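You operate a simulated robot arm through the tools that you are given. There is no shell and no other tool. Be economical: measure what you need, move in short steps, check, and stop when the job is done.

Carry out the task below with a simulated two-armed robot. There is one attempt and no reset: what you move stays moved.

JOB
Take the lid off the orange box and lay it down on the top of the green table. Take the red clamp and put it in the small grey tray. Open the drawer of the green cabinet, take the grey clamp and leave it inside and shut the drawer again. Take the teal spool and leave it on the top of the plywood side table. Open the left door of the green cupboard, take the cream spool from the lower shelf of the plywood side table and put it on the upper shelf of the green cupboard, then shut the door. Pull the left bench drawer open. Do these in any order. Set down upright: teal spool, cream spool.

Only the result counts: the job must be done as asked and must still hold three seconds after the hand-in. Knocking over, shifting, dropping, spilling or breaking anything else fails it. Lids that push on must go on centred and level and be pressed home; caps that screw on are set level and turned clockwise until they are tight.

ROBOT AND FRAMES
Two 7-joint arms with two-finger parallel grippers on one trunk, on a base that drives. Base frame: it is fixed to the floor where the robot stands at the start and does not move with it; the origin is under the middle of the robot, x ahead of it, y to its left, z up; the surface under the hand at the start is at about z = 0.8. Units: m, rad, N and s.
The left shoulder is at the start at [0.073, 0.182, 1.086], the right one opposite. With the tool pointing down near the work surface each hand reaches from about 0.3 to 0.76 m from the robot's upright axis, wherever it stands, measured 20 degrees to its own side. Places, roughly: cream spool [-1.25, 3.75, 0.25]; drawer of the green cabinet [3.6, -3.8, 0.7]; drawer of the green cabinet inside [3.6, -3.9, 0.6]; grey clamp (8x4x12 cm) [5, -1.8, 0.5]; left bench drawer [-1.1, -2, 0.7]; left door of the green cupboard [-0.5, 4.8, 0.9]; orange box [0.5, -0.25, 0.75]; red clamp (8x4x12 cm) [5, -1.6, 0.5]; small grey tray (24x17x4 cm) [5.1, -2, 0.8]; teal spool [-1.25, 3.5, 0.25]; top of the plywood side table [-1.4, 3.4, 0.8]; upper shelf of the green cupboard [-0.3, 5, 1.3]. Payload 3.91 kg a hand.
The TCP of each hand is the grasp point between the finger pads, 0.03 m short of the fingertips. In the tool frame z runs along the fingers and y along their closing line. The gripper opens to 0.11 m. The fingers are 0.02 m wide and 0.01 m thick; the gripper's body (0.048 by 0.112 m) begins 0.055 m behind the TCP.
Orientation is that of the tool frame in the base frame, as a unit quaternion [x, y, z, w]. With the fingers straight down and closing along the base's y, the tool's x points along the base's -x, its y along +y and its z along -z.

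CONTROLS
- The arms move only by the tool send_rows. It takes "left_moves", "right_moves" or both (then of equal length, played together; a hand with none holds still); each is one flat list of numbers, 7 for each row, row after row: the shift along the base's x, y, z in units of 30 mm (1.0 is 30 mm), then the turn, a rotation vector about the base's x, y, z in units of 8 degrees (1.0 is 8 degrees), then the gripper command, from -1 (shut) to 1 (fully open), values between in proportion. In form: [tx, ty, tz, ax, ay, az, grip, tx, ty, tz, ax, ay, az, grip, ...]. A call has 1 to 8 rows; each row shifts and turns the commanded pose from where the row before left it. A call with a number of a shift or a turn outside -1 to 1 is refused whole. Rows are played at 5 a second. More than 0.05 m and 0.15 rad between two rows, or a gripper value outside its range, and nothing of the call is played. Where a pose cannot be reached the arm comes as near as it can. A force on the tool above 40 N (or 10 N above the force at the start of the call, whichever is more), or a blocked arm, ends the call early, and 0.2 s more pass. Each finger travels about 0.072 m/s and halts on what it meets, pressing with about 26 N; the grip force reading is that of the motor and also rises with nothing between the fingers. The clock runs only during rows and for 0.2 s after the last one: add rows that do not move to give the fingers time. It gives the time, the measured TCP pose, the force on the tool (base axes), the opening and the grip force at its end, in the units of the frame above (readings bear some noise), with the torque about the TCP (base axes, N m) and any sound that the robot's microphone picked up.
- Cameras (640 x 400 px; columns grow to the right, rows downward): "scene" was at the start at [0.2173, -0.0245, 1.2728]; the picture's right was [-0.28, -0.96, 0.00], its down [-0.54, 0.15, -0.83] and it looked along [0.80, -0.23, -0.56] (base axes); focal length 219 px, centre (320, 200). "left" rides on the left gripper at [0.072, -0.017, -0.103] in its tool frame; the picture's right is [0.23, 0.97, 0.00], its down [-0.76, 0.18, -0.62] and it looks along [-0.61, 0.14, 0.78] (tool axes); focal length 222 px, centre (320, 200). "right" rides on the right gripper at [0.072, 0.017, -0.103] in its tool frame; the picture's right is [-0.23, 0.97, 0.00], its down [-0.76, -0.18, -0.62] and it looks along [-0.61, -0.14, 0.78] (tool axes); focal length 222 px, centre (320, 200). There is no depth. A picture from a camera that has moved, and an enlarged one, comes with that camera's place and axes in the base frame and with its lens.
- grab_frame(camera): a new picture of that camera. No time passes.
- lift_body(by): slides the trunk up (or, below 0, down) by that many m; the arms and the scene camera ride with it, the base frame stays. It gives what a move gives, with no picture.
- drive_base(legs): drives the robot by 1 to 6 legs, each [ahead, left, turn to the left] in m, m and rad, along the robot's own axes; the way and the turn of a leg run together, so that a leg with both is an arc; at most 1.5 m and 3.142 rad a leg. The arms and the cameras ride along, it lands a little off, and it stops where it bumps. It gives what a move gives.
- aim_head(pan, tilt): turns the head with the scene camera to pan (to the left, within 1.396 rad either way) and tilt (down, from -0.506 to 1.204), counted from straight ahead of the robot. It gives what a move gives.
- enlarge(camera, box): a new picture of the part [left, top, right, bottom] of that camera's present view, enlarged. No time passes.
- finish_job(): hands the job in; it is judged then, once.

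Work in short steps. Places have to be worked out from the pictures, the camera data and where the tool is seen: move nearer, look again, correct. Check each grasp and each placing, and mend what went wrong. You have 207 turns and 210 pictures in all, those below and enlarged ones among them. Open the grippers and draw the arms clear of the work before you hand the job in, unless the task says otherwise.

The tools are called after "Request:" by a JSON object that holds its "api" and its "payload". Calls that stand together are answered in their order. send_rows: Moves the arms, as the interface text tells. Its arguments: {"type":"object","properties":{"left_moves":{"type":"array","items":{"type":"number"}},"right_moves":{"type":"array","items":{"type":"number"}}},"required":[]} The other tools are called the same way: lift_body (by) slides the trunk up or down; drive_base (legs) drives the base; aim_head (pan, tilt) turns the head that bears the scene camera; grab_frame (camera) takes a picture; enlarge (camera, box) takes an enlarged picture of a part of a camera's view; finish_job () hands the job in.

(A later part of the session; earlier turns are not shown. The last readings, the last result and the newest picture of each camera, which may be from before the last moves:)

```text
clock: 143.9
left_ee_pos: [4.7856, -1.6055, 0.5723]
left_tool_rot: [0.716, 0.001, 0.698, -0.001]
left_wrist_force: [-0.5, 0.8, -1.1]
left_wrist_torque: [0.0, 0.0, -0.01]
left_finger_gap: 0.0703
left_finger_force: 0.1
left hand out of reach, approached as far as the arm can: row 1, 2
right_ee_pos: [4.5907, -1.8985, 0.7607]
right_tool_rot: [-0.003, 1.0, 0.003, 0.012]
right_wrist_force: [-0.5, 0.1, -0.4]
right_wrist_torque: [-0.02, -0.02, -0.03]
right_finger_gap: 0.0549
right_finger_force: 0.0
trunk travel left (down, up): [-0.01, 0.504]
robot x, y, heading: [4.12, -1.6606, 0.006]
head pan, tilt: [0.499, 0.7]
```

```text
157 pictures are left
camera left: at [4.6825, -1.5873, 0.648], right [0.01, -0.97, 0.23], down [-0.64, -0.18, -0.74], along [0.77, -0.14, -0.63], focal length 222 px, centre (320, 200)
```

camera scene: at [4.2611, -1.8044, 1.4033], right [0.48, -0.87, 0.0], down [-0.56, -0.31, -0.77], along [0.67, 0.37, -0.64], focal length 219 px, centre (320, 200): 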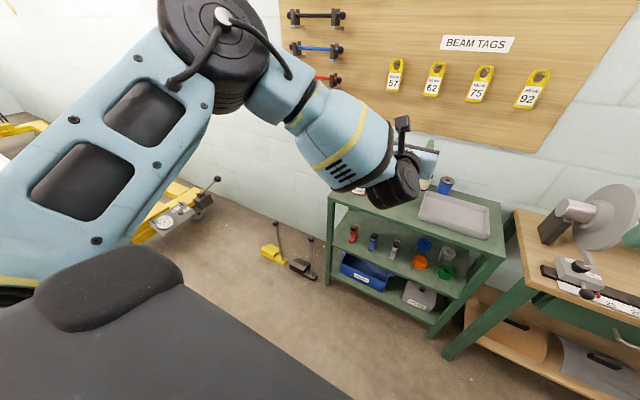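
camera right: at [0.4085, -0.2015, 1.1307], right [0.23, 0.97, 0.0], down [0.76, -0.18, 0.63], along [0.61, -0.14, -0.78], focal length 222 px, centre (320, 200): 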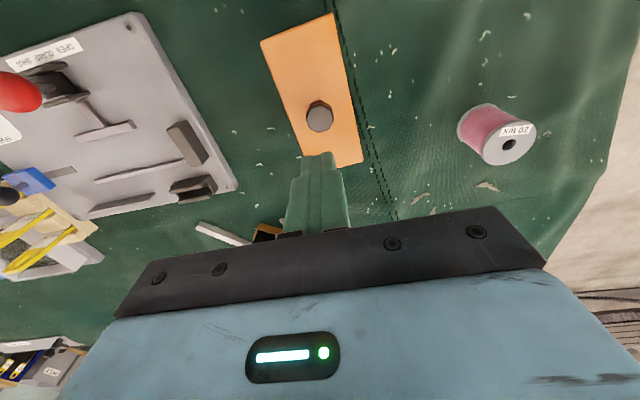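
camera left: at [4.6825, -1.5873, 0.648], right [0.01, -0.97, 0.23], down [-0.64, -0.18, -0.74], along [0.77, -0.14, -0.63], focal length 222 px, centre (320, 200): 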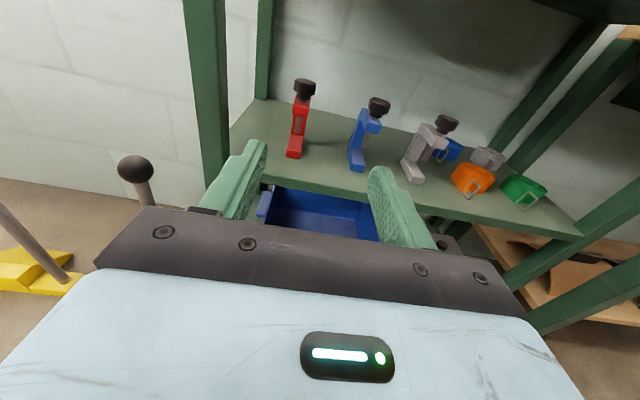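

The estimate agrees: red arm at y≈-1.582, z≈0.543. I'm extending forward while trimming y and z, still short of the clamp.

Request:
{"api": "send_rows", "payload": {"left_moves": [1, 0.2, -0.2, 0, 0, 0, 0.27, 1, 0.2, -0.2, 0, 0, 0, 0.27, 1, 0, 0, 0, 0, 0, 0.27, 0, 0, 0, 0, 0, 0, 0.27]}}

Request:
{"api": "grab_frame", "payload": {"camera": "left"}}

```text
clock: 144.9
left_ee_pos: [4.8663, -1.6239, 0.5792]
left_tool_rot: [0.717, 0.004, 0.697, -0.004]
left_wrist_force: [0.5, 1.2, 0.1]
left_wrist_torque: [0.01, 0.01, 0.01]
left_finger_gap: 0.0698
left_finger_force: 0.1
left hand out of reach, approached as far as the arm can: row 1, 2, 3
right_ee_pos: [4.5902, -1.8993, 0.7605]
right_tool_rot: [-0.003, 1.0, 0.003, 0.012]
right_wrist_force: [0.4, -0.3, 0.4]
right_wrist_torque: [0.02, 0.01, 0.02]
right_finger_gap: 0.0548
right_finger_force: 0.0
trunk travel left (down, up): [-0.01, 0.504]
robot x, y, heading: [4.1151, -1.6582, 0.008]
head pan, tilt: [0.499, 0.7]
```

```text
156 pictures are left
camera left: at [4.7643, -1.6063, 0.6551], right [0.01, -0.97, 0.23], down [-0.64, -0.18, -0.74], along [0.77, -0.14, -0.63], focal length 222 px, centre (320, 200)
```

left: 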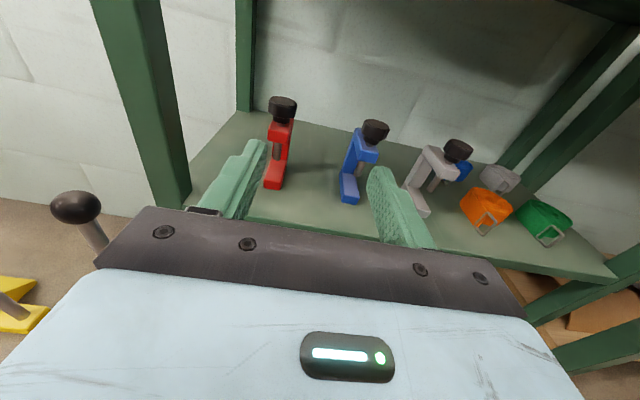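

The level pose is near the arm's limit, drifting right and up. I'll pitch the hand down about 28° to free the wrist and shift the base left 4 cm.

Request:
{"api": "drive_base", "payload": {"legs": [[0, 0.04, 0]]}}

Request:
{"api": "send_rows", "payload": {"left_moves": [-0.3, 0, 0, 0, 0.9, 0, 0.27, -0.3, 0, 0, 0, 0.9, 0, 0.27, 0, 0, 0, 0, 0.9, 0, 0.27, 0, 0, 0, 0, 0.9, 0, 0.27, 0, 0, 0, 0, 0, 0, 0.27]}}

Request:
{"api": "grab_frame", "payload": {"camera": "left"}}

```text
clock: 145.9
left_ee_pos: [4.8658, -1.5831, 0.5799]
left_tool_rot: [0.717, 0.003, 0.697, -0.003]
left_wrist_force: [-0.3, -0.2, -0.1]
left_wrist_torque: [0.02, -0.01, 0.0]
left_finger_gap: 0.07
left_finger_force: 0.1
right_ee_pos: [4.5916, -1.8587, 0.7602]
right_tool_rot: [-0.003, 1.0, 0.004, 0.012]
right_wrist_force: [-0.5, 0.2, -0.4]
right_wrist_torque: [0.0, -0.03, 0.0]
right_finger_gap: 0.055
right_finger_force: 0.1
trunk travel left (down, up): [-0.01, 0.504]
robot x, y, heading: [4.1227, -1.6221, 0.01]
head pan, tilt: [0.499, 0.7]
```

```text
clock: 147.1
left_ee_pos: [4.8478, -1.5835, 0.5798]
left_tool_rot: [0.868, 0.003, 0.496, -0.004]
left_wrist_force: [-0.6, 0.1, -0.2]
left_wrist_torque: [-0.02, 0.0, 0.01]
left_finger_gap: 0.0699
left_finger_force: 0.1
right_ee_pos: [4.5907, -1.8596, 0.7599]
right_tool_rot: [-0.004, 1.0, 0.004, 0.012]
right_wrist_force: [0.5, -0.1, 0.1]
right_wrist_torque: [-0.03, 0.02, -0.01]
right_finger_gap: 0.0553
right_finger_force: 0.1
trunk travel left (down, up): [-0.01, 0.504]
robot x, y, heading: [4.1161, -1.623, 0.006]
head pan, tilt: [0.499, 0.7]
```

```text
155 pictures are left
camera left: at [4.7941, -1.5665, 0.6951], right [0.12, -0.97, 0.19], down [-0.92, -0.18, -0.34], along [0.37, -0.13, -0.92], focal length 222 px, centre (320, 200)
```

left: 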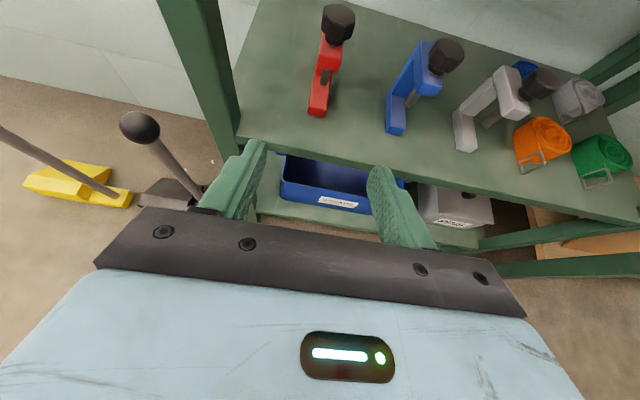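

There's full control in this pose. I'm advancing toward the red clamp with the fingers straddling its upper arm, pausing before full depth.

Request:
{"api": "send_rows", "payload": {"left_moves": [0.8, 0, -0.3, 0, 0, 0, 0.27, 0.8, 0, -0.3, 0, 0, 0, 0.27, 0.8, 0, -0.3, 0, 0, 0, 0.27, 0.8, 0, 0, 0, 0, 0, 0.27, 0.8, 0, 0, 0, 0, 0, 0.27]}}

Request:
{"api": "grab_frame", "payload": {"camera": "left"}}

Request:
{"api": "grab_frame", "payload": {"camera": "scene"}}

```text
clock: 148.3
left_ee_pos: [4.9658, -1.581, 0.5527]
left_tool_rot: [0.868, 0.002, 0.496, -0.004]
left_wrist_force: [-0.7, -0.6, 0.1]
left_wrist_torque: [0.01, -0.01, -0.01]
left_finger_gap: 0.0697
left_finger_force: 0.1
right_ee_pos: [4.5905, -1.8592, 0.7609]
right_tool_rot: [-0.004, 1.0, 0.003, 0.013]
right_wrist_force: [0.7, -0.2, -0.5]
right_wrist_torque: [0.01, -0.01, 0.01]
right_finger_gap: 0.0553
right_finger_force: 0.0
trunk travel left (down, up): [-0.01, 0.504]
robot x, y, heading: [4.1199, -1.6239, 0.01]
head pan, tilt: [0.499, 0.7]
```

```text
154 pictures are left
camera left: at [4.9131, -1.5644, 0.6674], right [0.12, -0.97, 0.19], down [-0.92, -0.18, -0.34], along [0.37, -0.13, -0.92], focal length 222 px, centre (320, 200)
```

left: 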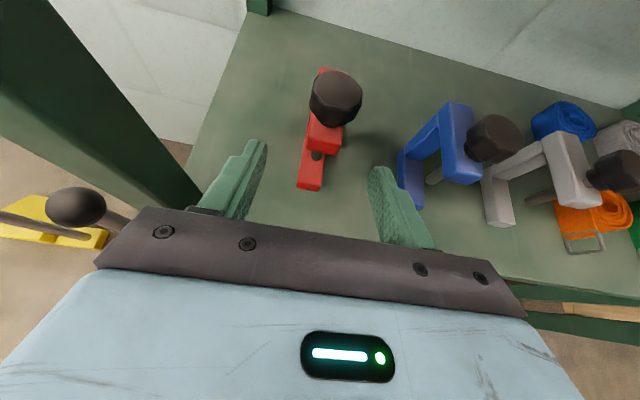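

```text
153 pictures are left
camera scene: at [4.4388, -1.5774, 0.9032], right [0.48, -0.88, 0.0], down [-0.56, -0.31, -0.76], along [0.67, 0.37, -0.64], focal length 219 px, centre (320, 200)
```

scene: 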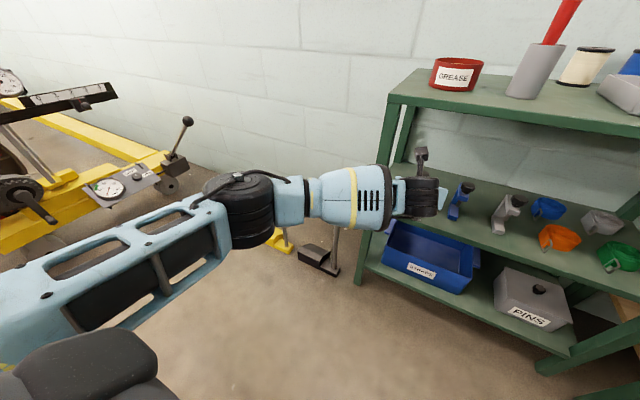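

The clamp's front face is at x≈4.99, y≈-1.58, centred between the fingers. I'm advancing 5 cm and closing.

Request:
{"api": "send_rows", "payload": {"left_moves": [0.8, 0, -0.1, 0, 0, 0, 0.27, 0.8, 0, 0, 0, 0, 0, 0.27, 0, 0, 0, 0, 0, 0, 0.27, 0, 0, 0, 0, 0, 0, -1, 0, 0, 0, 0, 0, 0, -1, 0, 0, 0, 0, 0, 0, -1]}}

Request:
{"api": "grab_frame", "payload": {"camera": "left"}}

```text
clock: 149.7
left_ee_pos: [5.0145, -1.5823, 0.5498]
left_tool_rot: [0.868, 0.003, 0.497, -0.004]
left_wrist_force: [1.7, 0.6, -0.2]
left_wrist_torque: [0.03, 0.01, 0.01]
left_finger_gap: 0.0286
left_finger_force: 26.0
right_ee_pos: [4.5916, -1.8594, 0.7612]
right_tool_rot: [-0.003, 1.0, 0.003, 0.012]
right_wrist_force: [0.6, -0.1, 0.7]
right_wrist_torque: [-0.01, 0.0, 0.02]
right_finger_gap: 0.0549
right_finger_force: 0.0
trunk travel left (down, up): [-0.01, 0.504]
robot x, y, heading: [4.1182, -1.6177, 0.006]
head pan, tilt: [0.499, 0.7]
```

```text
152 pictures are left
camera left: at [4.9615, -1.5644, 0.6642], right [0.12, -0.97, 0.19], down [-0.92, -0.18, -0.34], along [0.37, -0.13, -0.92], focal length 222 px, centre (320, 200)
```

left: 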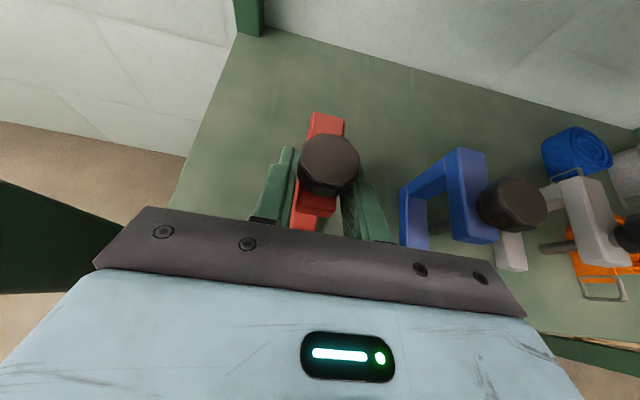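

Gripped, gap 2.9 cm. I'm lifting 2.5 cm and withdrawing.

Request:
{"api": "send_rows", "payload": {"left_moves": [0, 0, 0.4, 0, 0, 0, -1, 0, 0, 0.4, 0, 0, 0, -1, -0.9, 0, 0, 0, 0, 0, -1, -0.9, 0, 0, 0, 0, 0, -1, -0.9, 0, 0, 0, 0, 0, -1, -0.9, 0, 0, 0, 0, 0, -1, -0.9, 0, 0, 0, 0, 0, -1, -0.9, 0, 0, 0, 0, 0, -1]}}

Request:
{"api": "grab_frame", "payload": {"camera": "left"}}

```text
clock: 151.5
left_ee_pos: [4.8533, -1.5845, 0.5738]
left_tool_rot: [0.868, 0.002, 0.497, -0.003]
left_wrist_force: [0.2, 0.2, -2.5]
left_wrist_torque: [-0.01, 0.05, 0.0]
left_finger_gap: 0.0285
left_finger_force: 26.3
right_ee_pos: [4.5905, -1.8599, 0.7604]
right_tool_rot: [-0.003, 1.0, 0.004, 0.012]
right_wrist_force: [0.1, -0.1, 0.3]
right_wrist_torque: [0.01, 0.03, 0.01]
right_finger_gap: 0.0549
right_finger_force: 0.0
trunk travel left (down, up): [-0.01, 0.504]
robot x, y, heading: [4.1176, -1.6189, 0.008]
head pan, tilt: [0.499, 0.7]
```

```text
151 pictures are left
camera left: at [4.8009, -1.5667, 0.6893], right [0.12, -0.97, 0.19], down [-0.92, -0.18, -0.34], along [0.37, -0.13, -0.92], focal length 222 px, centre (320, 200)
```

left: 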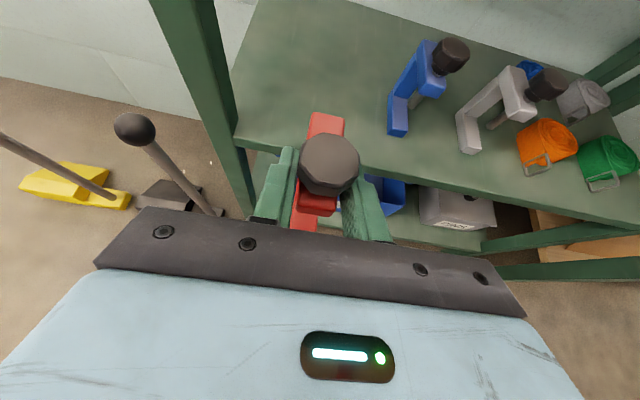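

The clamp is held. I'm backing off 10 cm, raising the trunk and then moving right in front of the tray.

Request:
{"api": "drive_base", "payload": {"legs": [[-0.1, 0, 0]]}}

Request:
{"api": "lift_body", "payload": {"by": 0.4}}

Request:
{"api": "drive_base", "payload": {"legs": [[0, -0.37, 0], [0.15, 0, 0]]}}

Request:
{"api": "grab_frame", "payload": {"camera": "left"}}

Request:
{"api": "grab_frame", "payload": {"camera": "scene"}}

```text
clock: 152.7
left_ee_pos: [4.7526, -1.5838, 0.5739]
left_tool_rot: [0.868, 0.002, 0.497, -0.003]
left_wrist_force: [0.2, 0.6, -3.2]
left_wrist_torque: [0.02, 0.11, 0.0]
left_finger_gap: 0.0285
left_finger_force: 26.2
right_ee_pos: [4.4897, -1.8589, 0.7603]
right_tool_rot: [-0.003, 1.0, 0.004, 0.012]
right_wrist_force: [-0.3, 0.5, 1.0]
right_wrist_torque: [0.01, 0.02, -0.04]
right_finger_gap: 0.0549
right_finger_force: 0.1
trunk travel left (down, up): [-0.01, 0.504]
robot x, y, heading: [4.0177, -1.6216, 0.005]
head pan, tilt: [0.499, 0.7]
```

```text
clock: 156.5
left_ee_pos: [4.7553, -1.585, 0.973]
left_tool_rot: [0.868, 0.002, 0.497, -0.004]
left_wrist_force: [-0.1, 0.2, -4.0]
left_wrist_torque: [-0.01, 0.08, -0.01]
left_finger_gap: 0.028
left_finger_force: 25.4
right_ee_pos: [4.4899, -1.86, 1.1601]
right_tool_rot: [-0.004, 1.0, 0.003, 0.011]
right_wrist_force: [0.2, 0.6, 0.3]
right_wrist_torque: [0.03, 0.0, 0.01]
right_finger_gap: 0.0547
right_finger_force: 0.1
trunk travel left (down, up): [-0.41, 0.104]
robot x, y, heading: [4.0169, -1.6189, 0.007]
head pan, tilt: [0.499, 0.7]
```

```text
clock: 161.3
left_ee_pos: [4.9072, -1.9497, 0.9735]
left_tool_rot: [0.868, 0.003, 0.496, -0.004]
left_wrist_force: [-0.6, 0.5, -3.7]
left_wrist_torque: [-0.02, 0.08, 0.0]
left_finger_gap: 0.0236
left_finger_force: 26.0
right_ee_pos: [4.6443, -2.2263, 1.1604]
right_tool_rot: [-0.005, 1.0, 0.003, 0.012]
right_wrist_force: [1.1, 0.3, -1.3]
right_wrist_torque: [-0.01, 0.0, 0.03]
right_finger_gap: 0.055
right_finger_force: 0.2
trunk travel left (down, up): [-0.41, 0.104]
robot x, y, heading: [4.1726, -1.9905, 0.009]
head pan, tilt: [0.499, 0.7]
```

```text
150 pictures are left
camera left: at [4.8547, -1.9329, 1.0889], right [0.13, -0.97, 0.19], down [-0.92, -0.19, -0.34], along [0.37, -0.13, -0.92], focal length 222 px, centre (320, 200)
```

left: 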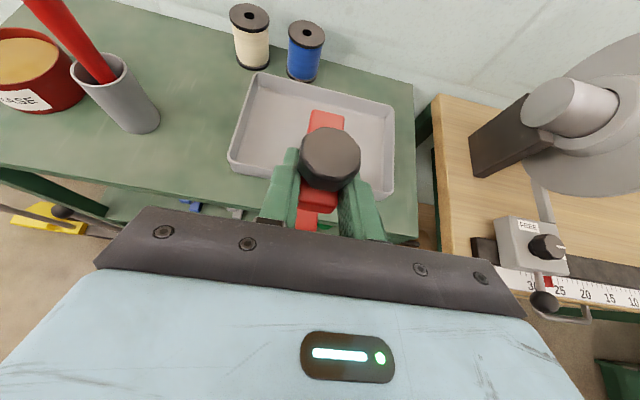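

```text
149 pictures are left
camera scene: at [4.357, -1.9459, 1.3295], right [0.49, -0.87, 0.0], down [-0.56, -0.31, -0.76], along [0.67, 0.37, -0.64], focal length 219 px, centre (320, 200)
```

scene: 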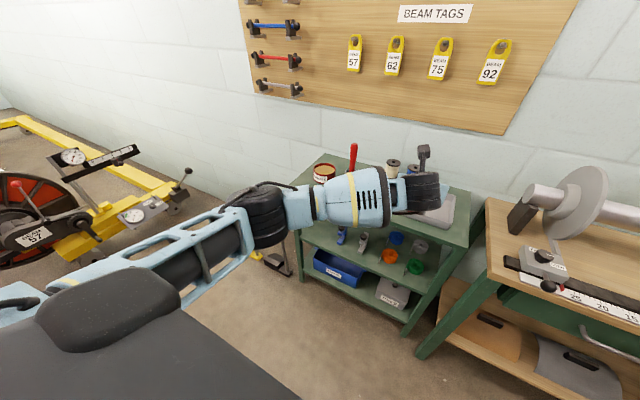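

The tray is centred at about [5.075,-1.96]. I'm driving ahead 0.1 and extending about 5 cm over it while staying high.

Request:
{"api": "drive_base", "payload": {"legs": [[0.1, -0.01, 0]]}}

Request:
{"api": "send_rows", "payload": {"left_moves": [0.9, 0, 0, 0, 0, 0, -1, 0.8, 0, 0, 0, 0, 0, -1, 0, 0, -0.8, 0, 0, 0, -1, 0, 0, -0.8, 0, 0, 0, -1]}}

Request:
{"api": "grab_frame", "payload": {"camera": "left"}}

Request:
{"api": "grab_frame", "payload": {"camera": "scene"}}

```text
clock: 162.4
left_ee_pos: [5.0036, -1.9578, 0.974]
left_tool_rot: [0.868, 0.004, 0.496, -0.005]
left_wrist_force: [0.3, 0.4, -2.6]
left_wrist_torque: [0.0, 0.11, -0.01]
left_finger_gap: 0.0242
left_finger_force: 25.8
right_ee_pos: [4.7436, -2.2341, 1.1604]
right_tool_rot: [-0.005, 1.0, 0.004, 0.012]
right_wrist_force: [-0.2, -0.8, -0.6]
right_wrist_torque: [0.03, 0.02, -0.02]
right_finger_gap: 0.0552
right_finger_force: 0.0
trunk travel left (down, up): [-0.41, 0.104]
robot x, y, heading: [4.268, -1.9968, 0.008]
head pan, tilt: [0.499, 0.7]
```

```text
clock: 163.4
left_ee_pos: [5.0553, -1.9596, 0.9251]
left_tool_rot: [0.868, 0.004, 0.496, -0.005]
left_wrist_force: [0.9, 0.4, -2.5]
left_wrist_torque: [0.0, 0.12, 0.03]
left_finger_gap: 0.0239
left_finger_force: 26.4
right_ee_pos: [4.7428, -2.2343, 1.1609]
right_tool_rot: [-0.005, 1.0, 0.003, 0.011]
right_wrist_force: [0.0, 0.4, -0.4]
right_wrist_torque: [0.0, -0.02, 0.0]
right_finger_gap: 0.055
right_finger_force: 0.1
trunk travel left (down, up): [-0.41, 0.104]
robot x, y, heading: [4.2678, -1.9955, 0.007]
head pan, tilt: [0.499, 0.7]
```

```text
148 pictures are left
camera left: at [5.003, -1.9417, 1.0405], right [0.13, -0.97, 0.19], down [-0.92, -0.19, -0.34], along [0.37, -0.13, -0.92], focal length 222 px, centre (320, 200)
```

left: 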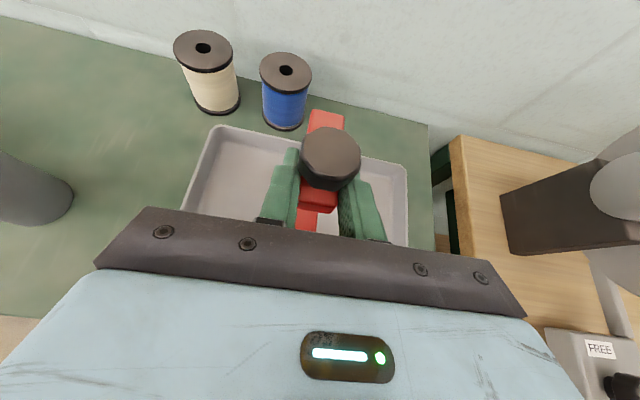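

```text
147 pictures are left
camera scene: at [4.4548, -1.9549, 1.3294], right [0.49, -0.87, 0.0], down [-0.56, -0.31, -0.76], along [0.67, 0.37, -0.64], focal length 219 px, centre (320, 200)
```

scene: 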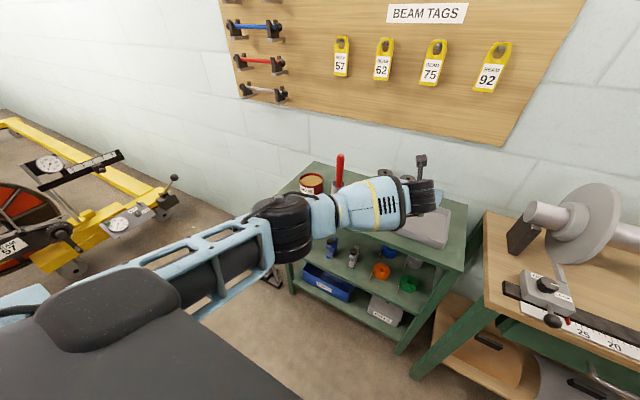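

The clamp is over the tray. I'm lowering in fine steps until contact.

Request:
{"api": "send_rows", "payload": {"left_moves": [0, 0, -0.5, 0, 0, 0, -1, 0, 0, -0.4, 0, 0, 0, -1, 0, 0, -0.3, 0, 0, 0, -1, 0, 0, -0.2, 0, 0, 0, -1, 0, 0, -0.2, 0, 0, 0, -1, 0, 0, -0.2, 0, 0, 0, -1, 0, 0, -0.2, 0, 0, 0, -1]}}

Request:
{"api": "grab_frame", "payload": {"camera": "left"}}

```text
clock: 165.0
left_ee_pos: [5.0559, -1.9579, 0.8733]
left_tool_rot: [0.865, 0.004, 0.501, -0.005]
left_wrist_force: [-4.2, 2.8, 16.2]
left_wrist_torque: [0.06, -0.77, 0.12]
left_finger_gap: 0.0239
left_finger_force: 25.8
right_ee_pos: [4.7402, -2.2344, 1.1633]
right_tool_rot: [-0.005, 1.0, 0.004, 0.013]
right_wrist_force: [0.0, -0.8, -0.1]
right_wrist_torque: [0.01, 0.03, -0.02]
right_finger_gap: 0.0551
right_finger_force: 0.1
trunk travel left (down, up): [-0.41, 0.104]
robot x, y, heading: [4.273, -1.9941, 0.008]
head pan, tilt: [0.499, 0.7]
```

```text
146 pictures are left
camera left: at [5.0015, -1.9409, 0.9873], right [0.12, -0.97, 0.19], down [-0.92, -0.19, -0.35], along [0.38, -0.13, -0.92], focal length 222 px, centre (320, 200)
```

left: 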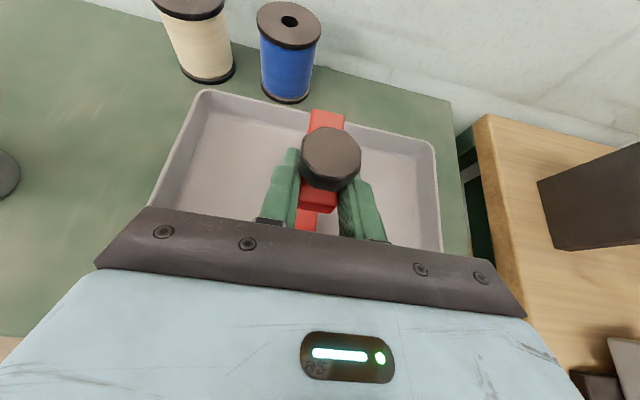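

It touched down with 16 N. I'll ease up 2 mm, open slightly and retreat backward and upward along the tool axis.

Request:
{"api": "send_rows", "payload": {"left_moves": [0, 0, 0.07, 0, 0, 0, -1, 0, 0, 0, 0, 0, 0, -0.1, 0, 0, 0, 0, 0, 0, 0, 0, 0, 0, 0, 0, 0, 0, -0.8, 0, 0.46, 0, 0, 0, 0, -0.8, 0, 0.46, 0, 0, 0, 0, -0.8, 0, 0.46, 0, 0, 0, 0, -0.5, 0, 0.6, 0, 0, 0, 0]}}

Request:
{"api": "grab_frame", "payload": {"camera": "left"}}

```text
clock: 166.8
left_ee_pos: [4.9687, -1.957, 0.9287]
left_tool_rot: [0.868, 0.005, 0.497, -0.006]
left_wrist_force: [-0.5, -0.9, 0.8]
left_wrist_torque: [0.02, 0.0, 0.01]
left_finger_gap: 0.0547
left_finger_force: 0.0
right_ee_pos: [4.7425, -2.2351, 1.1606]
right_tool_rot: [-0.005, 1.0, 0.004, 0.012]
right_wrist_force: [-0.4, 0.0, -0.4]
right_wrist_torque: [0.04, -0.01, 0.02]
right_finger_gap: 0.0551
right_finger_force: 0.1
trunk travel left (down, up): [-0.41, 0.104]
robot x, y, heading: [4.2708, -1.9948, 0.007]
head pan, tilt: [0.499, 0.7]
```

```text
145 pictures are left
camera left: at [4.9158, -1.9405, 1.0438], right [0.13, -0.97, 0.19], down [-0.92, -0.19, -0.34], along [0.37, -0.13, -0.92], focal length 222 px, centre (320, 200)
```

left: 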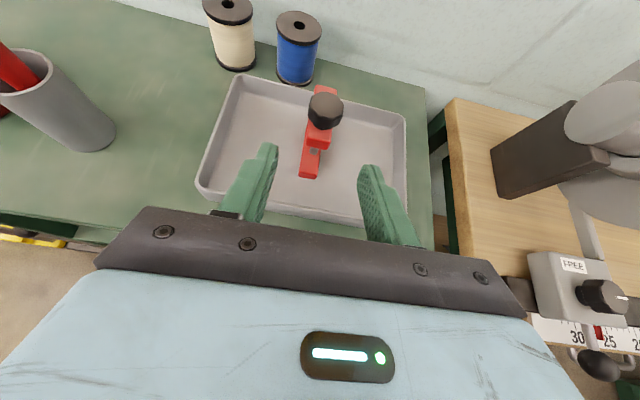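

The red clamp stands in the tray. Now the grey one: back up, shift left and lower the trunk to shelf height.

Request:
{"api": "drive_base", "payload": {"legs": [[-0.2, 0, 0], [0, 0.155, 0]]}}

Request:
{"api": "lift_body", "payload": {"by": -0.37}}

Request:
{"api": "grab_frame", "payload": {"camera": "left"}}

```text
clock: 170.0
left_ee_pos: [4.7694, -1.8061, 0.9283]
left_tool_rot: [0.868, 0.004, 0.497, -0.005]
left_wrist_force: [0.2, -0.8, 0.2]
left_wrist_torque: [0.02, -0.01, -0.01]
left_finger_gap: 0.0554
left_finger_force: 0.1
right_ee_pos: [4.5422, -2.082, 1.1602]
right_tool_rot: [-0.005, 1.0, 0.004, 0.012]
right_wrist_force: [-0.2, 0.0, 0.5]
right_wrist_torque: [0.01, -0.02, 0.01]
right_finger_gap: 0.0551
right_finger_force: 0.0
trunk travel left (down, up): [-0.41, 0.104]
robot x, y, heading: [4.0698, -1.8464, 0.012]
head pan, tilt: [0.499, 0.7]
```

```text
clock: 173.6
left_ee_pos: [4.7706, -1.8073, 0.5587]
left_tool_rot: [0.867, 0.004, 0.498, -0.005]
left_wrist_force: [0.7, -0.2, 0.1]
left_wrist_torque: [0.0, 0.02, 0.03]
left_finger_gap: 0.0552
left_finger_force: 0.0
right_ee_pos: [4.5414, -2.0818, 0.79]
right_tool_rot: [-0.005, 1.0, 0.003, 0.012]
right_wrist_force: [-0.4, -0.4, 0.4]
right_wrist_torque: [-0.05, -0.01, -0.01]
right_finger_gap: 0.0547
right_finger_force: 0.1
trunk travel left (down, up): [-0.04, 0.474]
robot x, y, heading: [4.071, -1.8441, 0.006]
head pan, tilt: [0.499, 0.7]
```

```text
144 pictures are left
camera left: at [4.7168, -1.789, 0.6738], right [0.13, -0.97, 0.19], down [-0.92, -0.19, -0.34], along [0.37, -0.13, -0.92], focal length 222 px, centre (320, 200)
```

left: 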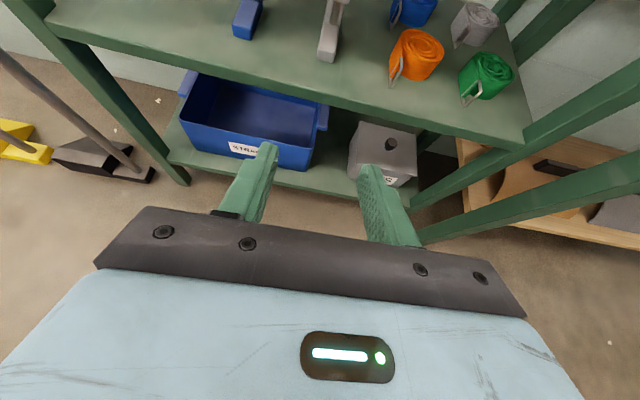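

The grey clamp foot is near [4.98,-1.797]. I'm driving ahead 0.1 and viewing again.

Request:
{"api": "drive_base", "payload": {"legs": [[0.1, 0, 0]]}}

Request:
{"api": "grab_frame", "payload": {"camera": "left"}}

```text
clock: 174.7
left_ee_pos: [4.8689, -1.8052, 0.5581]
left_tool_rot: [0.868, 0.003, 0.496, -0.004]
left_wrist_force: [-0.3, 0.1, 0.8]
left_wrist_torque: [0.03, 0.01, -0.01]
left_finger_gap: 0.0551
left_finger_force: 0.1
right_ee_pos: [4.6429, -2.081, 0.79]
right_tool_rot: [-0.004, 1.0, 0.004, 0.013]
right_wrist_force: [-0.5, 0.5, 0.0]
right_wrist_torque: [0.03, 0.0, 0.02]
right_finger_gap: 0.0549
right_finger_force: 0.1
trunk travel left (down, up): [-0.04, 0.474]
robot x, y, heading: [4.166, -1.844, 0.004]
head pan, tilt: [0.499, 0.7]
```

```text
143 pictures are left
camera left: at [4.8156, -1.7885, 0.6732], right [0.13, -0.97, 0.19], down [-0.92, -0.19, -0.34], along [0.37, -0.13, -0.92], focal length 222 px, centre (320, 200)
```

left: 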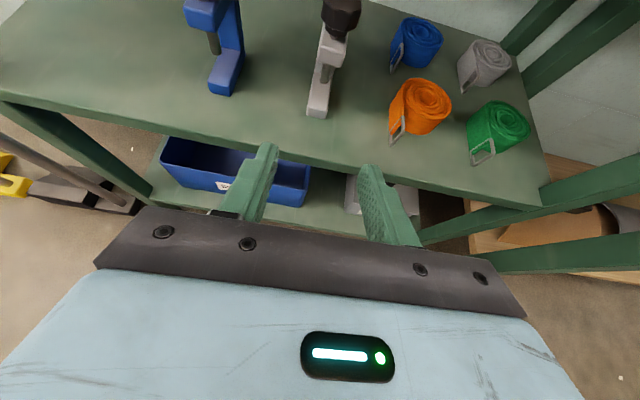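

I'm advancing to TCP [5.02,-1.799,0.547] around the grey clamp's upper arm and closing.

Request:
{"api": "send_rows", "payload": {"left_moves": [0.9, 0.1, -0.15, 0, 0, 0, 0.1, 0.9, 0.1, -0.15, 0, 0, 0, 0.1, 0.9, 0, -0.1, 0, 0, 0, 0.1, 0.9, 0, 0, 0, 0, 0, 0.1, 0.8, 0, 0, 0, 0, 0, 0.1, 0.67, 0, 0, 0, 0, 0, 0.1, 0, 0, 0, 0, 0, 0, 0.1]}}

Request:
{"api": "grab_frame", "payload": {"camera": "left"}}

```text
clock: 176.3
left_ee_pos: [5.0211, -1.7982, 0.5464]
left_tool_rot: [0.868, 0.003, 0.497, -0.005]
left_wrist_force: [0.0, 0.3, 0.4]
left_wrist_torque: [0.0, -0.01, -0.01]
left_finger_gap: 0.0606
left_finger_force: 0.1
right_ee_pos: [4.6409, -2.0822, 0.7914]
right_tool_rot: [-0.004, 1.0, 0.003, 0.012]
right_wrist_force: [0.8, -0.1, 0.3]
right_wrist_torque: [0.04, -0.02, 0.02]
right_finger_gap: 0.055
right_finger_force: 0.0
trunk travel left (down, up): [-0.04, 0.474]
robot x, y, heading: [4.1704, -1.8426, 0.009]
head pan, tilt: [0.499, 0.7]
```

```text
142 pictures are left
camera left: at [4.9674, -1.7819, 0.6615], right [0.12, -0.97, 0.19], down [-0.92, -0.19, -0.34], along [0.37, -0.13, -0.92], focal length 222 px, centre (320, 200)
```

left: 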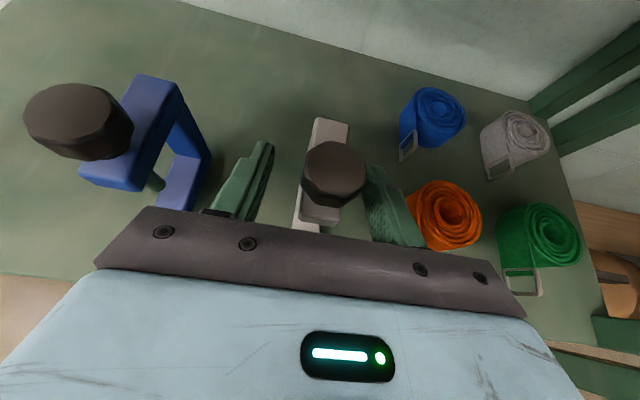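

Well aligned. I'm closing and lifting.

Request:
{"api": "send_rows", "payload": {"left_moves": [0, 0, 0, 0, 0, 0, -1, 0, 0, 0, 0, 0, 0, -1, 0, 0, 0, 0, 0, 0, -1, 0, 0, 0.4, 0, 0, 0, -1, 0, 0, 0.4, 0, 0, 0, -1, 0, 0, 0.2, 0, 0, 0, -1]}}

Request:
{"api": "drive_base", "payload": {"legs": [[-0.35, 0, 0]]}}

Request:
{"api": "grab_frame", "payload": {"camera": "left"}}

```text
clock: 177.7
left_ee_pos: [5.0207, -1.7994, 0.5764]
left_tool_rot: [0.868, 0.002, 0.496, -0.003]
left_wrist_force: [-0.4, -0.3, -3.3]
left_wrist_torque: [-0.03, 0.1, 0.0]
left_finger_gap: 0.0289
left_finger_force: 26.1
right_ee_pos: [4.641, -2.0819, 0.7898]
right_tool_rot: [-0.004, 1.0, 0.004, 0.013]
right_wrist_force: [0.1, 0.6, 0.5]
right_wrist_torque: [0.0, 0.01, 0.01]
right_finger_gap: 0.0551
right_finger_force: 0.1
trunk travel left (down, up): [-0.04, 0.474]
robot x, y, heading: [4.1701, -1.8435, 0.004]
head pan, tilt: [0.499, 0.7]
```

```text
clock: 180.0
left_ee_pos: [4.6681, -1.799, 0.5766]
left_tool_rot: [0.868, 0.006, 0.497, -0.006]
left_wrist_force: [-0.2, 0.8, -3.1]
left_wrist_torque: [0.03, 0.08, 0.02]
left_finger_gap: 0.0288
left_finger_force: 26.1
right_ee_pos: [4.2917, -2.0834, 0.7901]
right_tool_rot: [-0.008, 1.0, 0.003, 0.012]
right_wrist_force: [-0.2, 0.6, -0.1]
right_wrist_torque: [-0.01, -0.02, -0.02]
right_finger_gap: 0.055
right_finger_force: 0.0
trunk travel left (down, up): [-0.04, 0.474]
robot x, y, heading: [3.8206, -1.8462, 0.014]
head pan, tilt: [0.499, 0.7]
```

```text
141 pictures are left
camera left: at [4.6162, -1.7819, 0.6913], right [0.13, -0.97, 0.19], down [-0.92, -0.19, -0.34], along [0.37, -0.13, -0.92], focal length 222 px, centre (320, 200)
```

left: 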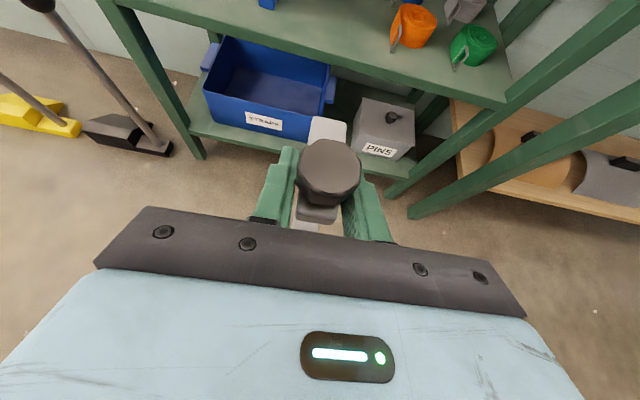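

The grey clamp is secure. I'm raising the trunk fully, then stepping around to face the green cabinet to the south.

Request:
{"api": "lift_body", "payload": {"by": 0.4}}

Request:
{"api": "drive_base", "payload": {"legs": [[0.1, 0, 0], [0, -0.85, 0], [-0.15, 0, 0], [0, 0, -1.57]]}}

Request:
{"api": "aim_head", "payload": {"pan": 0.0, "tilt": 0.7}}

Request:
{"api": "grab_frame", "payload": {"camera": "scene"}}

```text
clock: 183.8
left_ee_pos: [4.8624, -1.7967, 1.1547]
left_tool_rot: [0.805, 0.006, 0.593, -0.006]
left_wrist_force: [-0.2, 0.3, -2.7]
left_wrist_torque: [0.01, 0.1, 0.03]
left_finger_gap: 0.0284
left_finger_force: 26.1
right_ee_pos: [4.4982, -2.0809, 1.1784]
right_tool_rot: [-0.006, 1.0, 0.003, 0.0]
right_wrist_force: [-0.1, 0.0, 0.3]
right_wrist_torque: [0.02, -0.03, -0.05]
right_finger_gap: 0.0548
right_finger_force: 0.1
trunk travel left (down, up): [-0.44, 0.074]
robot x, y, heading: [4.0005, -1.8508, 0.014]
head pan, tilt: [0.499, 0.7]
```

```text
clock: 184.6
left_ee_pos: [4.8592, -1.806, 1.1602]
left_tool_rot: [0.803, 0.002, 0.596, -0.004]
left_wrist_force: [-0.1, -0.1, -3.6]
left_wrist_torque: [0.0, 0.06, 0.04]
left_finger_gap: 0.0236
left_finger_force: 25.7
right_ee_pos: [4.4939, -2.0863, 1.1822]
right_tool_rot: [-0.003, 1.0, 0.004, 0.004]
right_wrist_force: [-0.3, -0.7, 0.4]
right_wrist_torque: [-0.01, -0.03, -0.02]
right_finger_gap: 0.0549
right_finger_force: 0.0
trunk travel left (down, up): [-0.44, 0.074]
robot x, y, heading: [4.0037, -1.8466, 0.002]
head pan, tilt: [0.499, 0.7]
stopped in leg 1: the robot was blocked; the commanded pose is now the measured one
```

```text
clock: 185.5
left_ee_pos: [4.8606, -1.8016, 1.1558]
left_tool_rot: [0.804, 0.004, 0.595, -0.005]
left_wrist_force: [-0.2, 0.4, -2.8]
left_wrist_torque: [-0.03, 0.12, 0.0]
left_finger_gap: 0.0237
left_finger_force: 25.5
right_ee_pos: [4.4962, -2.0828, 1.1794]
right_tool_rot: [-0.005, 1.0, 0.002, 0.001]
right_wrist_force: [-0.5, 0.1, 0.3]
right_wrist_torque: [0.01, -0.02, 0.02]
right_finger_gap: 0.055
right_finger_force: 0.1
trunk travel left (down, up): [-0.44, 0.074]
robot x, y, heading: [4.0004, -1.844, 0.012]
head pan, tilt: [0.0, 0.7]
```

```text
140 pictures are left
camera scene: at [4.2041, -1.8442, 1.3616], right [0.01, -1.0, 0.0], down [-0.66, -0.01, -0.75], along [0.75, 0.01, -0.66], focal length 219 px, centre (320, 200)
```

scene: 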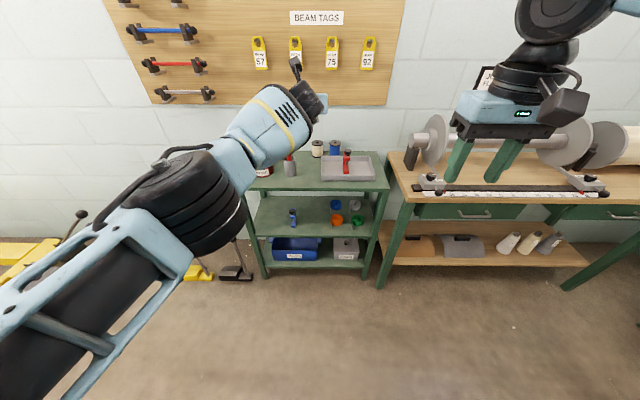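

Odd: lifting shoved the base forward 18 cm, so something was caught. I'm looking to the left and rear before moving.

Request:
{"api": "aim_head", "payload": {"pan": 1.39, "tilt": 0.5}}

Request:
{"api": "grab_frame", "payload": {"camera": "scene"}}

Request:
{"api": "aim_head", "payload": {"pan": -1.39, "tilt": 0.5}}

Request:
{"api": "grab_frame", "payload": {"camera": "scene"}}

```text
clock: 187.0
left_ee_pos: [4.8598, -1.8006, 1.1565]
left_tool_rot: [0.804, 0.003, 0.595, -0.004]
left_wrist_force: [-0.6, -0.9, -2.6]
left_wrist_torque: [-0.02, 0.13, -0.01]
left_finger_gap: 0.0237
left_finger_force: 26.9
right_ee_pos: [4.496, -2.0836, 1.1803]
right_tool_rot: [-0.005, 1.0, 0.003, 0.002]
right_wrist_force: [0.6, -1.1, 1.1]
right_wrist_torque: [-0.03, 0.0, -0.02]
right_finger_gap: 0.0551
right_finger_force: 0.0
trunk travel left (down, up): [-0.44, 0.074]
robot x, y, heading: [4.0008, -1.847, 0.016]
head pan, tilt: [1.389, 0.499]
```

```text
139 pictures are left
camera scene: at [4.1353, -1.7553, 1.3808], right [0.98, -0.17, -0.02], down [-0.1, -0.47, -0.88], along [0.14, 0.86, -0.48], focal length 219 px, centre (320, 200)
```

scene: 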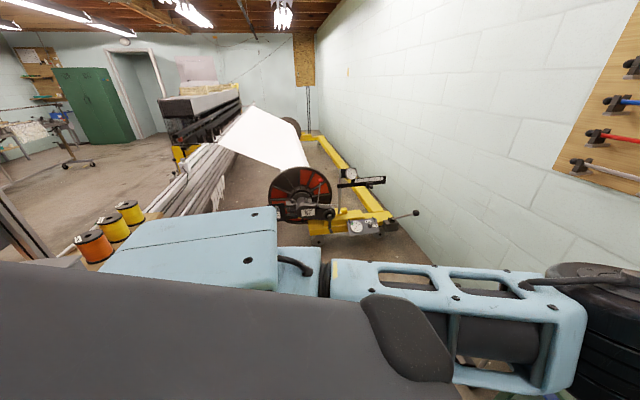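

```text
clock: 189.5
left_ee_pos: [4.8614, -1.8004, 1.1575]
left_tool_rot: [0.804, 0.003, 0.595, -0.004]
left_wrist_force: [-0.1, -0.5, -3.7]
left_wrist_torque: [0.02, 0.08, 0.03]
left_finger_gap: 0.0238
left_finger_force: 25.7
right_ee_pos: [4.4954, -2.0826, 1.1807]
right_tool_rot: [-0.006, 1.0, 0.002, 0.001]
right_wrist_force: [0.0, -0.1, 0.4]
right_wrist_torque: [0.03, -0.01, 0.03]
right_finger_gap: 0.0549
right_finger_force: 0.0
trunk travel left (down, up): [-0.44, 0.074]
robot x, y, heading: [4.0028, -1.8477, 0.006]
head pan, tilt: [-1.389, 0.499]
```

```text
138 pictures are left
camera scene: at [4.1369, -1.9343, 1.3814], right [-0.98, -0.19, 0.02], down [-0.11, 0.47, -0.88], along [0.16, -0.86, -0.48], focal length 219 px, centre (320, 200)
```

scene: 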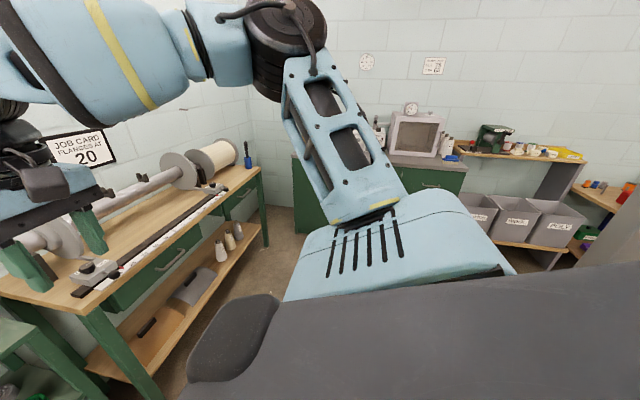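

The robot is pitched about 1°, so its back may be caught on the rack behind. I'll lower the trunk a bit and check.

Request:
{"api": "lift_body", "payload": {"by": -0.12}}

Request:
{"api": "grab_frame", "payload": {"camera": "scene"}}

```text
clock: 191.0
left_ee_pos: [4.839, -1.801, 1.0537]
left_tool_rot: [0.797, 0.003, 0.604, -0.005]
left_wrist_force: [-1.0, 0.4, -3.1]
left_wrist_torque: [0.0, 0.06, -0.02]
left_finger_gap: 0.0237
left_finger_force: 26.0
right_ee_pos: [4.4723, -2.0859, 1.0706]
right_tool_rot: [-0.006, 1.0, 0.004, 0.012]
right_wrist_force: [0.0, -0.2, 0.0]
right_wrist_torque: [-0.01, -0.02, 0.05]
right_finger_gap: 0.0552
right_finger_force: 0.1
trunk travel left (down, up): [-0.32, 0.194]
robot x, y, heading: [3.9986, -1.8494, 0.008]
head pan, tilt: [-1.389, 0.499]
```

```text
137 pictures are left
camera scene: at [4.1579, -1.9355, 1.2509], right [-0.98, -0.19, 0.0], down [-0.09, 0.47, -0.88], along [0.17, -0.86, -0.48], focal length 219 px, centre (320, 200)
```

scene: 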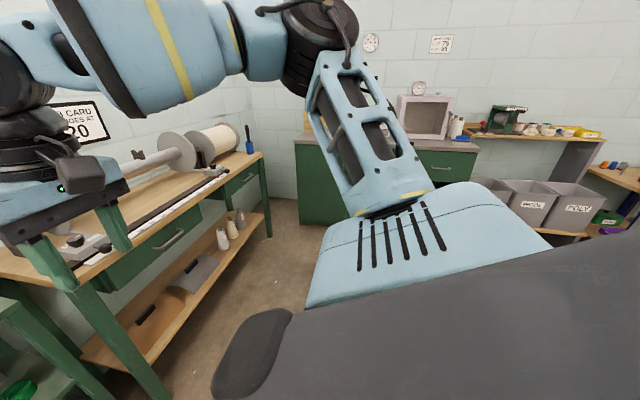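

It's level again. Now I'll drive forward to free myself from the rack.

Request:
{"api": "drive_base", "payload": {"legs": [[0.08, 0, 0]]}}

Request:
{"api": "aim_head", "payload": {"pan": 1.39, "tilt": 0.8}}

Request:
{"api": "grab_frame", "payload": {"camera": "scene"}}

```text
clock: 192.1
left_ee_pos: [4.9191, -1.8027, 1.053]
left_tool_rot: [0.798, 0.003, 0.602, -0.005]
left_wrist_force: [0.2, -0.6, -3.6]
left_wrist_torque: [-0.01, 0.13, 0.0]
left_finger_gap: 0.024
left_finger_force: 26.1
right_ee_pos: [4.5547, -2.0855, 1.0694]
right_tool_rot: [-0.004, 1.0, 0.004, 0.012]
right_wrist_force: [-0.9, 0.2, 0.0]
right_wrist_torque: [0.03, 0.02, -0.01]
right_finger_gap: 0.0549
right_finger_force: 0.0
trunk travel left (down, up): [-0.32, 0.194]
robot x, y, heading: [4.0837, -1.8469, 0.01]
head pan, tilt: [-1.389, 0.499]
```

```text
clock: 194.5
left_ee_pos: [4.9194, -1.8012, 1.0532]
left_tool_rot: [0.798, 0.004, 0.603, -0.006]
left_wrist_force: [0.4, -0.5, -4.2]
left_wrist_torque: [-0.03, 0.12, -0.02]
left_finger_gap: 0.0238
left_finger_force: 26.0
right_ee_pos: [4.5523, -2.0841, 1.0704]
right_tool_rot: [-0.006, 1.0, 0.004, 0.011]
right_wrist_force: [-0.1, 0.2, 0.4]
right_wrist_torque: [-0.02, -0.02, -0.02]
right_finger_gap: 0.0552
right_finger_force: 0.0
trunk travel left (down, up): [-0.32, 0.194]
robot x, y, heading: [4.0806, -1.8462, 0.011]
head pan, tilt: [1.389, 0.799]
```

```text
136 pictures are left
camera scene: at [4.2352, -1.7661, 1.2249], right [0.98, -0.17, 0.0], down [-0.12, -0.71, -0.7], along [0.12, 0.69, -0.72], focal length 219 px, centre (320, 200)
```

scene: 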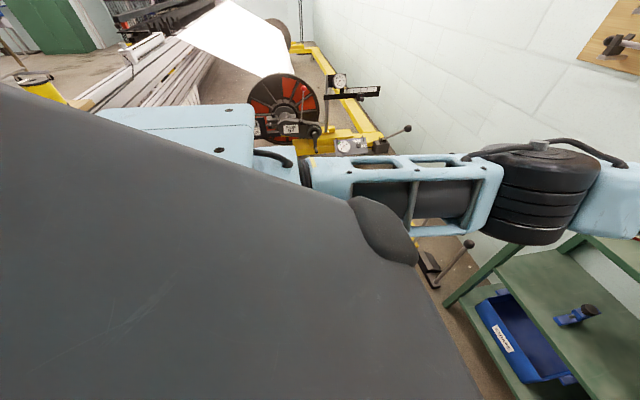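

The blue clamp still stands. I'm retracting the left hand before sidestepping right past the bench.

Request:
{"api": "send_rows", "payload": {"left_moves": [-0.9, 0, 0, 0, 0.25, 0, -1, -0.9, 0, 0, 0, 0.25, 0, -1, -0.9, 0, 0, 0, 0.25, 0, -1, -0.9, 0, 0, 0, 0.25, 0, -1, -0.9, 0, 0, 0, 0.25, 0, -1, -0.9, 0, 0, 0, 0.25, 0, -1, -0.9, 0, 0, 0, 0.25, 0, -1]}}

Request:
{"api": "drive_base", "payload": {"legs": [[0, -0.5, 0], [-0.1, -0.35, 0], [-0.15, 0, 0]]}}

```text
clock: 196.1
left_ee_pos: [4.7288, -1.8013, 1.0538]
left_tool_rot: [0.866, 0.003, 0.501, -0.005]
left_wrist_force: [-0.1, -0.9, -3.6]
left_wrist_torque: [0.0, 0.1, 0.01]
left_finger_gap: 0.0237
left_finger_force: 25.8
right_ee_pos: [4.5524, -2.0844, 1.0704]
right_tool_rot: [-0.005, 1.0, 0.004, 0.012]
right_wrist_force: [-0.6, -0.2, 0.5]
right_wrist_torque: [0.03, 0.04, 0.02]
right_finger_gap: 0.0549
right_finger_force: 0.1
trunk travel left (down, up): [-0.32, 0.194]
robot x, y, heading: [4.0817, -1.8473, 0.005]
head pan, tilt: [1.389, 0.799]
```

```text
clock: 205.2
left_ee_pos: [4.4817, -2.6548, 1.0555]
left_tool_rot: [0.865, 0.0, 0.502, -0.004]
left_wrist_force: [-0.4, -0.4, -3.2]
left_wrist_torque: [0.0, 0.09, 0.0]
left_finger_gap: 0.0238
left_finger_force: 25.5
right_ee_pos: [4.3032, -2.9369, 1.0713]
right_tool_rot: [-0.001, 1.0, 0.004, 0.013]
right_wrist_force: [0.6, 0.3, -0.3]
right_wrist_torque: [-0.03, -0.01, -0.02]
right_finger_gap: 0.055
right_finger_force: 0.0
trunk travel left (down, up): [-0.32, 0.194]
robot x, y, heading: [3.8365, -2.6979, 0.001]
head pan, tilt: [1.389, 0.799]
```

Clear. Now I'm turning right to face the cabinet and looking.

Request:
{"api": "drive_base", "payload": {"legs": [[0, 0, -1.57]]}}

Request:
{"api": "aim_head", "payload": {"pan": 0.0, "tilt": 0.6}}

Request:
{"api": "grab_frame", "payload": {"camera": "scene"}}

Request:
{"api": "grab_frame", "payload": {"camera": "right"}}

```text
clock: 209.5
left_ee_pos: [3.8564, -3.3453, 1.0538]
left_tool_rot: [-0.603, 0.621, -0.352, -0.356]
left_wrist_force: [0.5, 0.2, -3.9]
left_wrist_torque: [0.06, -0.01, -0.01]
left_finger_gap: 0.0238
left_finger_force: 26.3
right_ee_pos: [3.5795, -3.1579, 1.0707]
right_tool_rot: [0.716, 0.698, -0.005, 0.01]
right_wrist_force: [-0.7, -0.6, 0.7]
right_wrist_torque: [0.03, -0.01, -0.03]
right_finger_gap: 0.0551
right_finger_force: 0.2
trunk travel left (down, up): [-0.32, 0.194]
robot x, y, heading: [3.8352, -2.6912, -1.595]
head pan, tilt: [1.389, 0.799]
```

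```text
clock: 211.0
left_ee_pos: [3.8574, -3.3453, 1.0542]
left_tool_rot: [-0.603, 0.621, -0.352, -0.356]
left_wrist_force: [-0.3, 0.7, -2.7]
left_wrist_torque: [0.08, 0.03, 0.0]
left_finger_gap: 0.0237
left_finger_force: 25.8
right_ee_pos: [3.5798, -3.1597, 1.0693]
right_tool_rot: [0.716, 0.698, -0.006, 0.01]
right_wrist_force: [0.1, 0.5, -0.8]
right_wrist_torque: [0.02, 0.04, 0.03]
right_finger_gap: 0.055
right_finger_force: 0.1
trunk travel left (down, up): [-0.32, 0.194]
robot x, y, heading: [3.832, -2.6935, -1.595]
head pan, tilt: [0.0, 0.6]
```

```text
135 pictures are left
camera scene: at [3.828, -2.9236, 1.2417], right [-1.0, 0.03, 0.0], down [0.01, 0.57, -0.82], along [-0.02, -0.82, -0.57], focal length 219 px, centre (320, 200)
```

scene: 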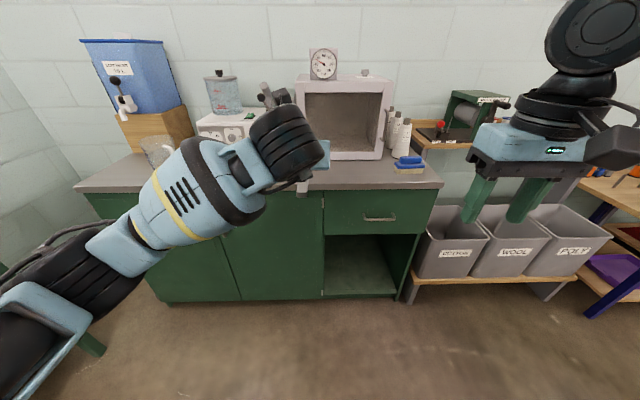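

```text
134 pictures are left
camera right: at [3.5982, -3.0859, 1.1723], right [0.97, -0.25, 0.01], down [-0.2, -0.74, 0.64], along [-0.15, -0.62, -0.77], focal length 222 px, centre (320, 200)
```

right: 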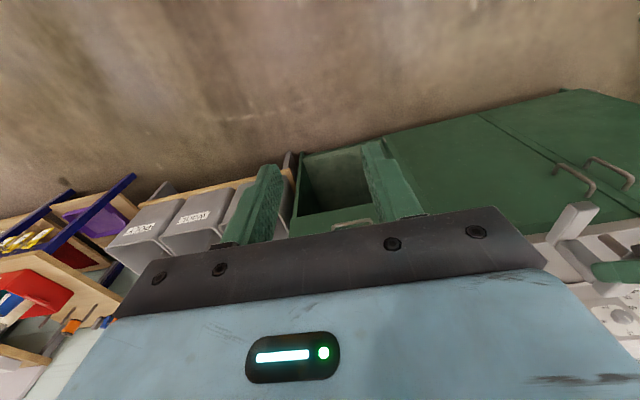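

Handle at about [3.587,-3.55,0.72]. I'll raise the left hand with the clamp out of the way while pitching the right hand up to point at the drawer.

Request:
{"api": "send_rows", "payload": {"left_moves": [0.4, 0.1, 0.9, 0, 0, 0, -1, 0.4, 0.1, 0.9, 0, 0, 0, -1, 0.4, 0.1, 0.9, 0, 0, 0, -1, 0.4, 0.1, 0.9, 0, 0, 0, -1, 0.4, 0.1, 0.9, 0, 0, 0, -1, 0.4, 0.1, 0.9, 0, 0, 0, -1, 0.4, 0, 0.9, 0, 0, 0, -1, 0, 0, 0.9, 0, 0, 0, -1], "right_moves": [0, -0.7, 0, -1, 0, 0, 0, 0, -0.7, 0, -1, 0, 0, 0, 0, -0.7, 0, -1, 0, 0, 0, 0, -0.7, 0, -1, 0, 0, 0, 0, -0.7, 0, -1, 0, 0, 0, 0, -0.7, 0, -1, 0, 0, 0, 0, -0.7, 0, -1, 0, 0, 0, 0, -0.7, 0, -1, 0, 0, 0]}}

Request:
{"api": "grab_frame", "payload": {"camera": "scene"}}

```text
clock: 212.8
left_ee_pos: [3.9371, -3.3267, 1.2725]
left_tool_rot: [-0.602, 0.621, -0.352, -0.357]
left_wrist_force: [0.5, -0.6, -2.2]
left_wrist_torque: [0.08, -0.01, 0.01]
left_finger_gap: 0.0238
left_finger_force: 25.8
right_ee_pos: [3.5802, -3.3254, 1.0699]
right_tool_rot: [0.602, 0.588, -0.375, 0.389]
right_wrist_force: [0.0, 0.2, -0.4]
right_wrist_torque: [0.02, 0.0, 0.02]
right_finger_gap: 0.0549
right_finger_force: 0.0
trunk travel left (down, up): [-0.32, 0.194]
robot x, y, heading: [3.8339, -2.6959, -1.596]
head pan, tilt: [0.0, 0.6]
```

```text
133 pictures are left
camera scene: at [3.827, -2.9238, 1.2417], right [-1.0, 0.03, 0.0], down [0.02, 0.57, -0.82], along [-0.02, -0.82, -0.57], focal length 219 px, centre (320, 200)
```

scene: 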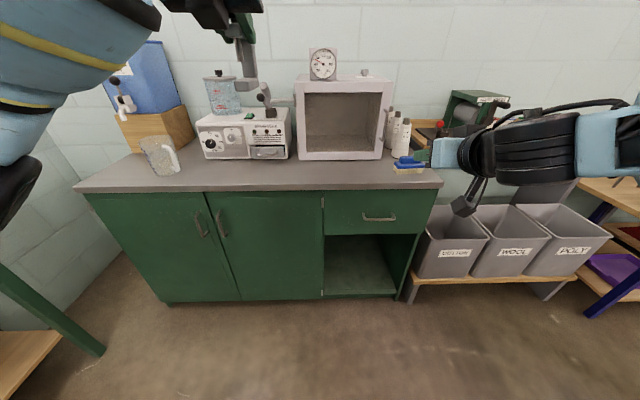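

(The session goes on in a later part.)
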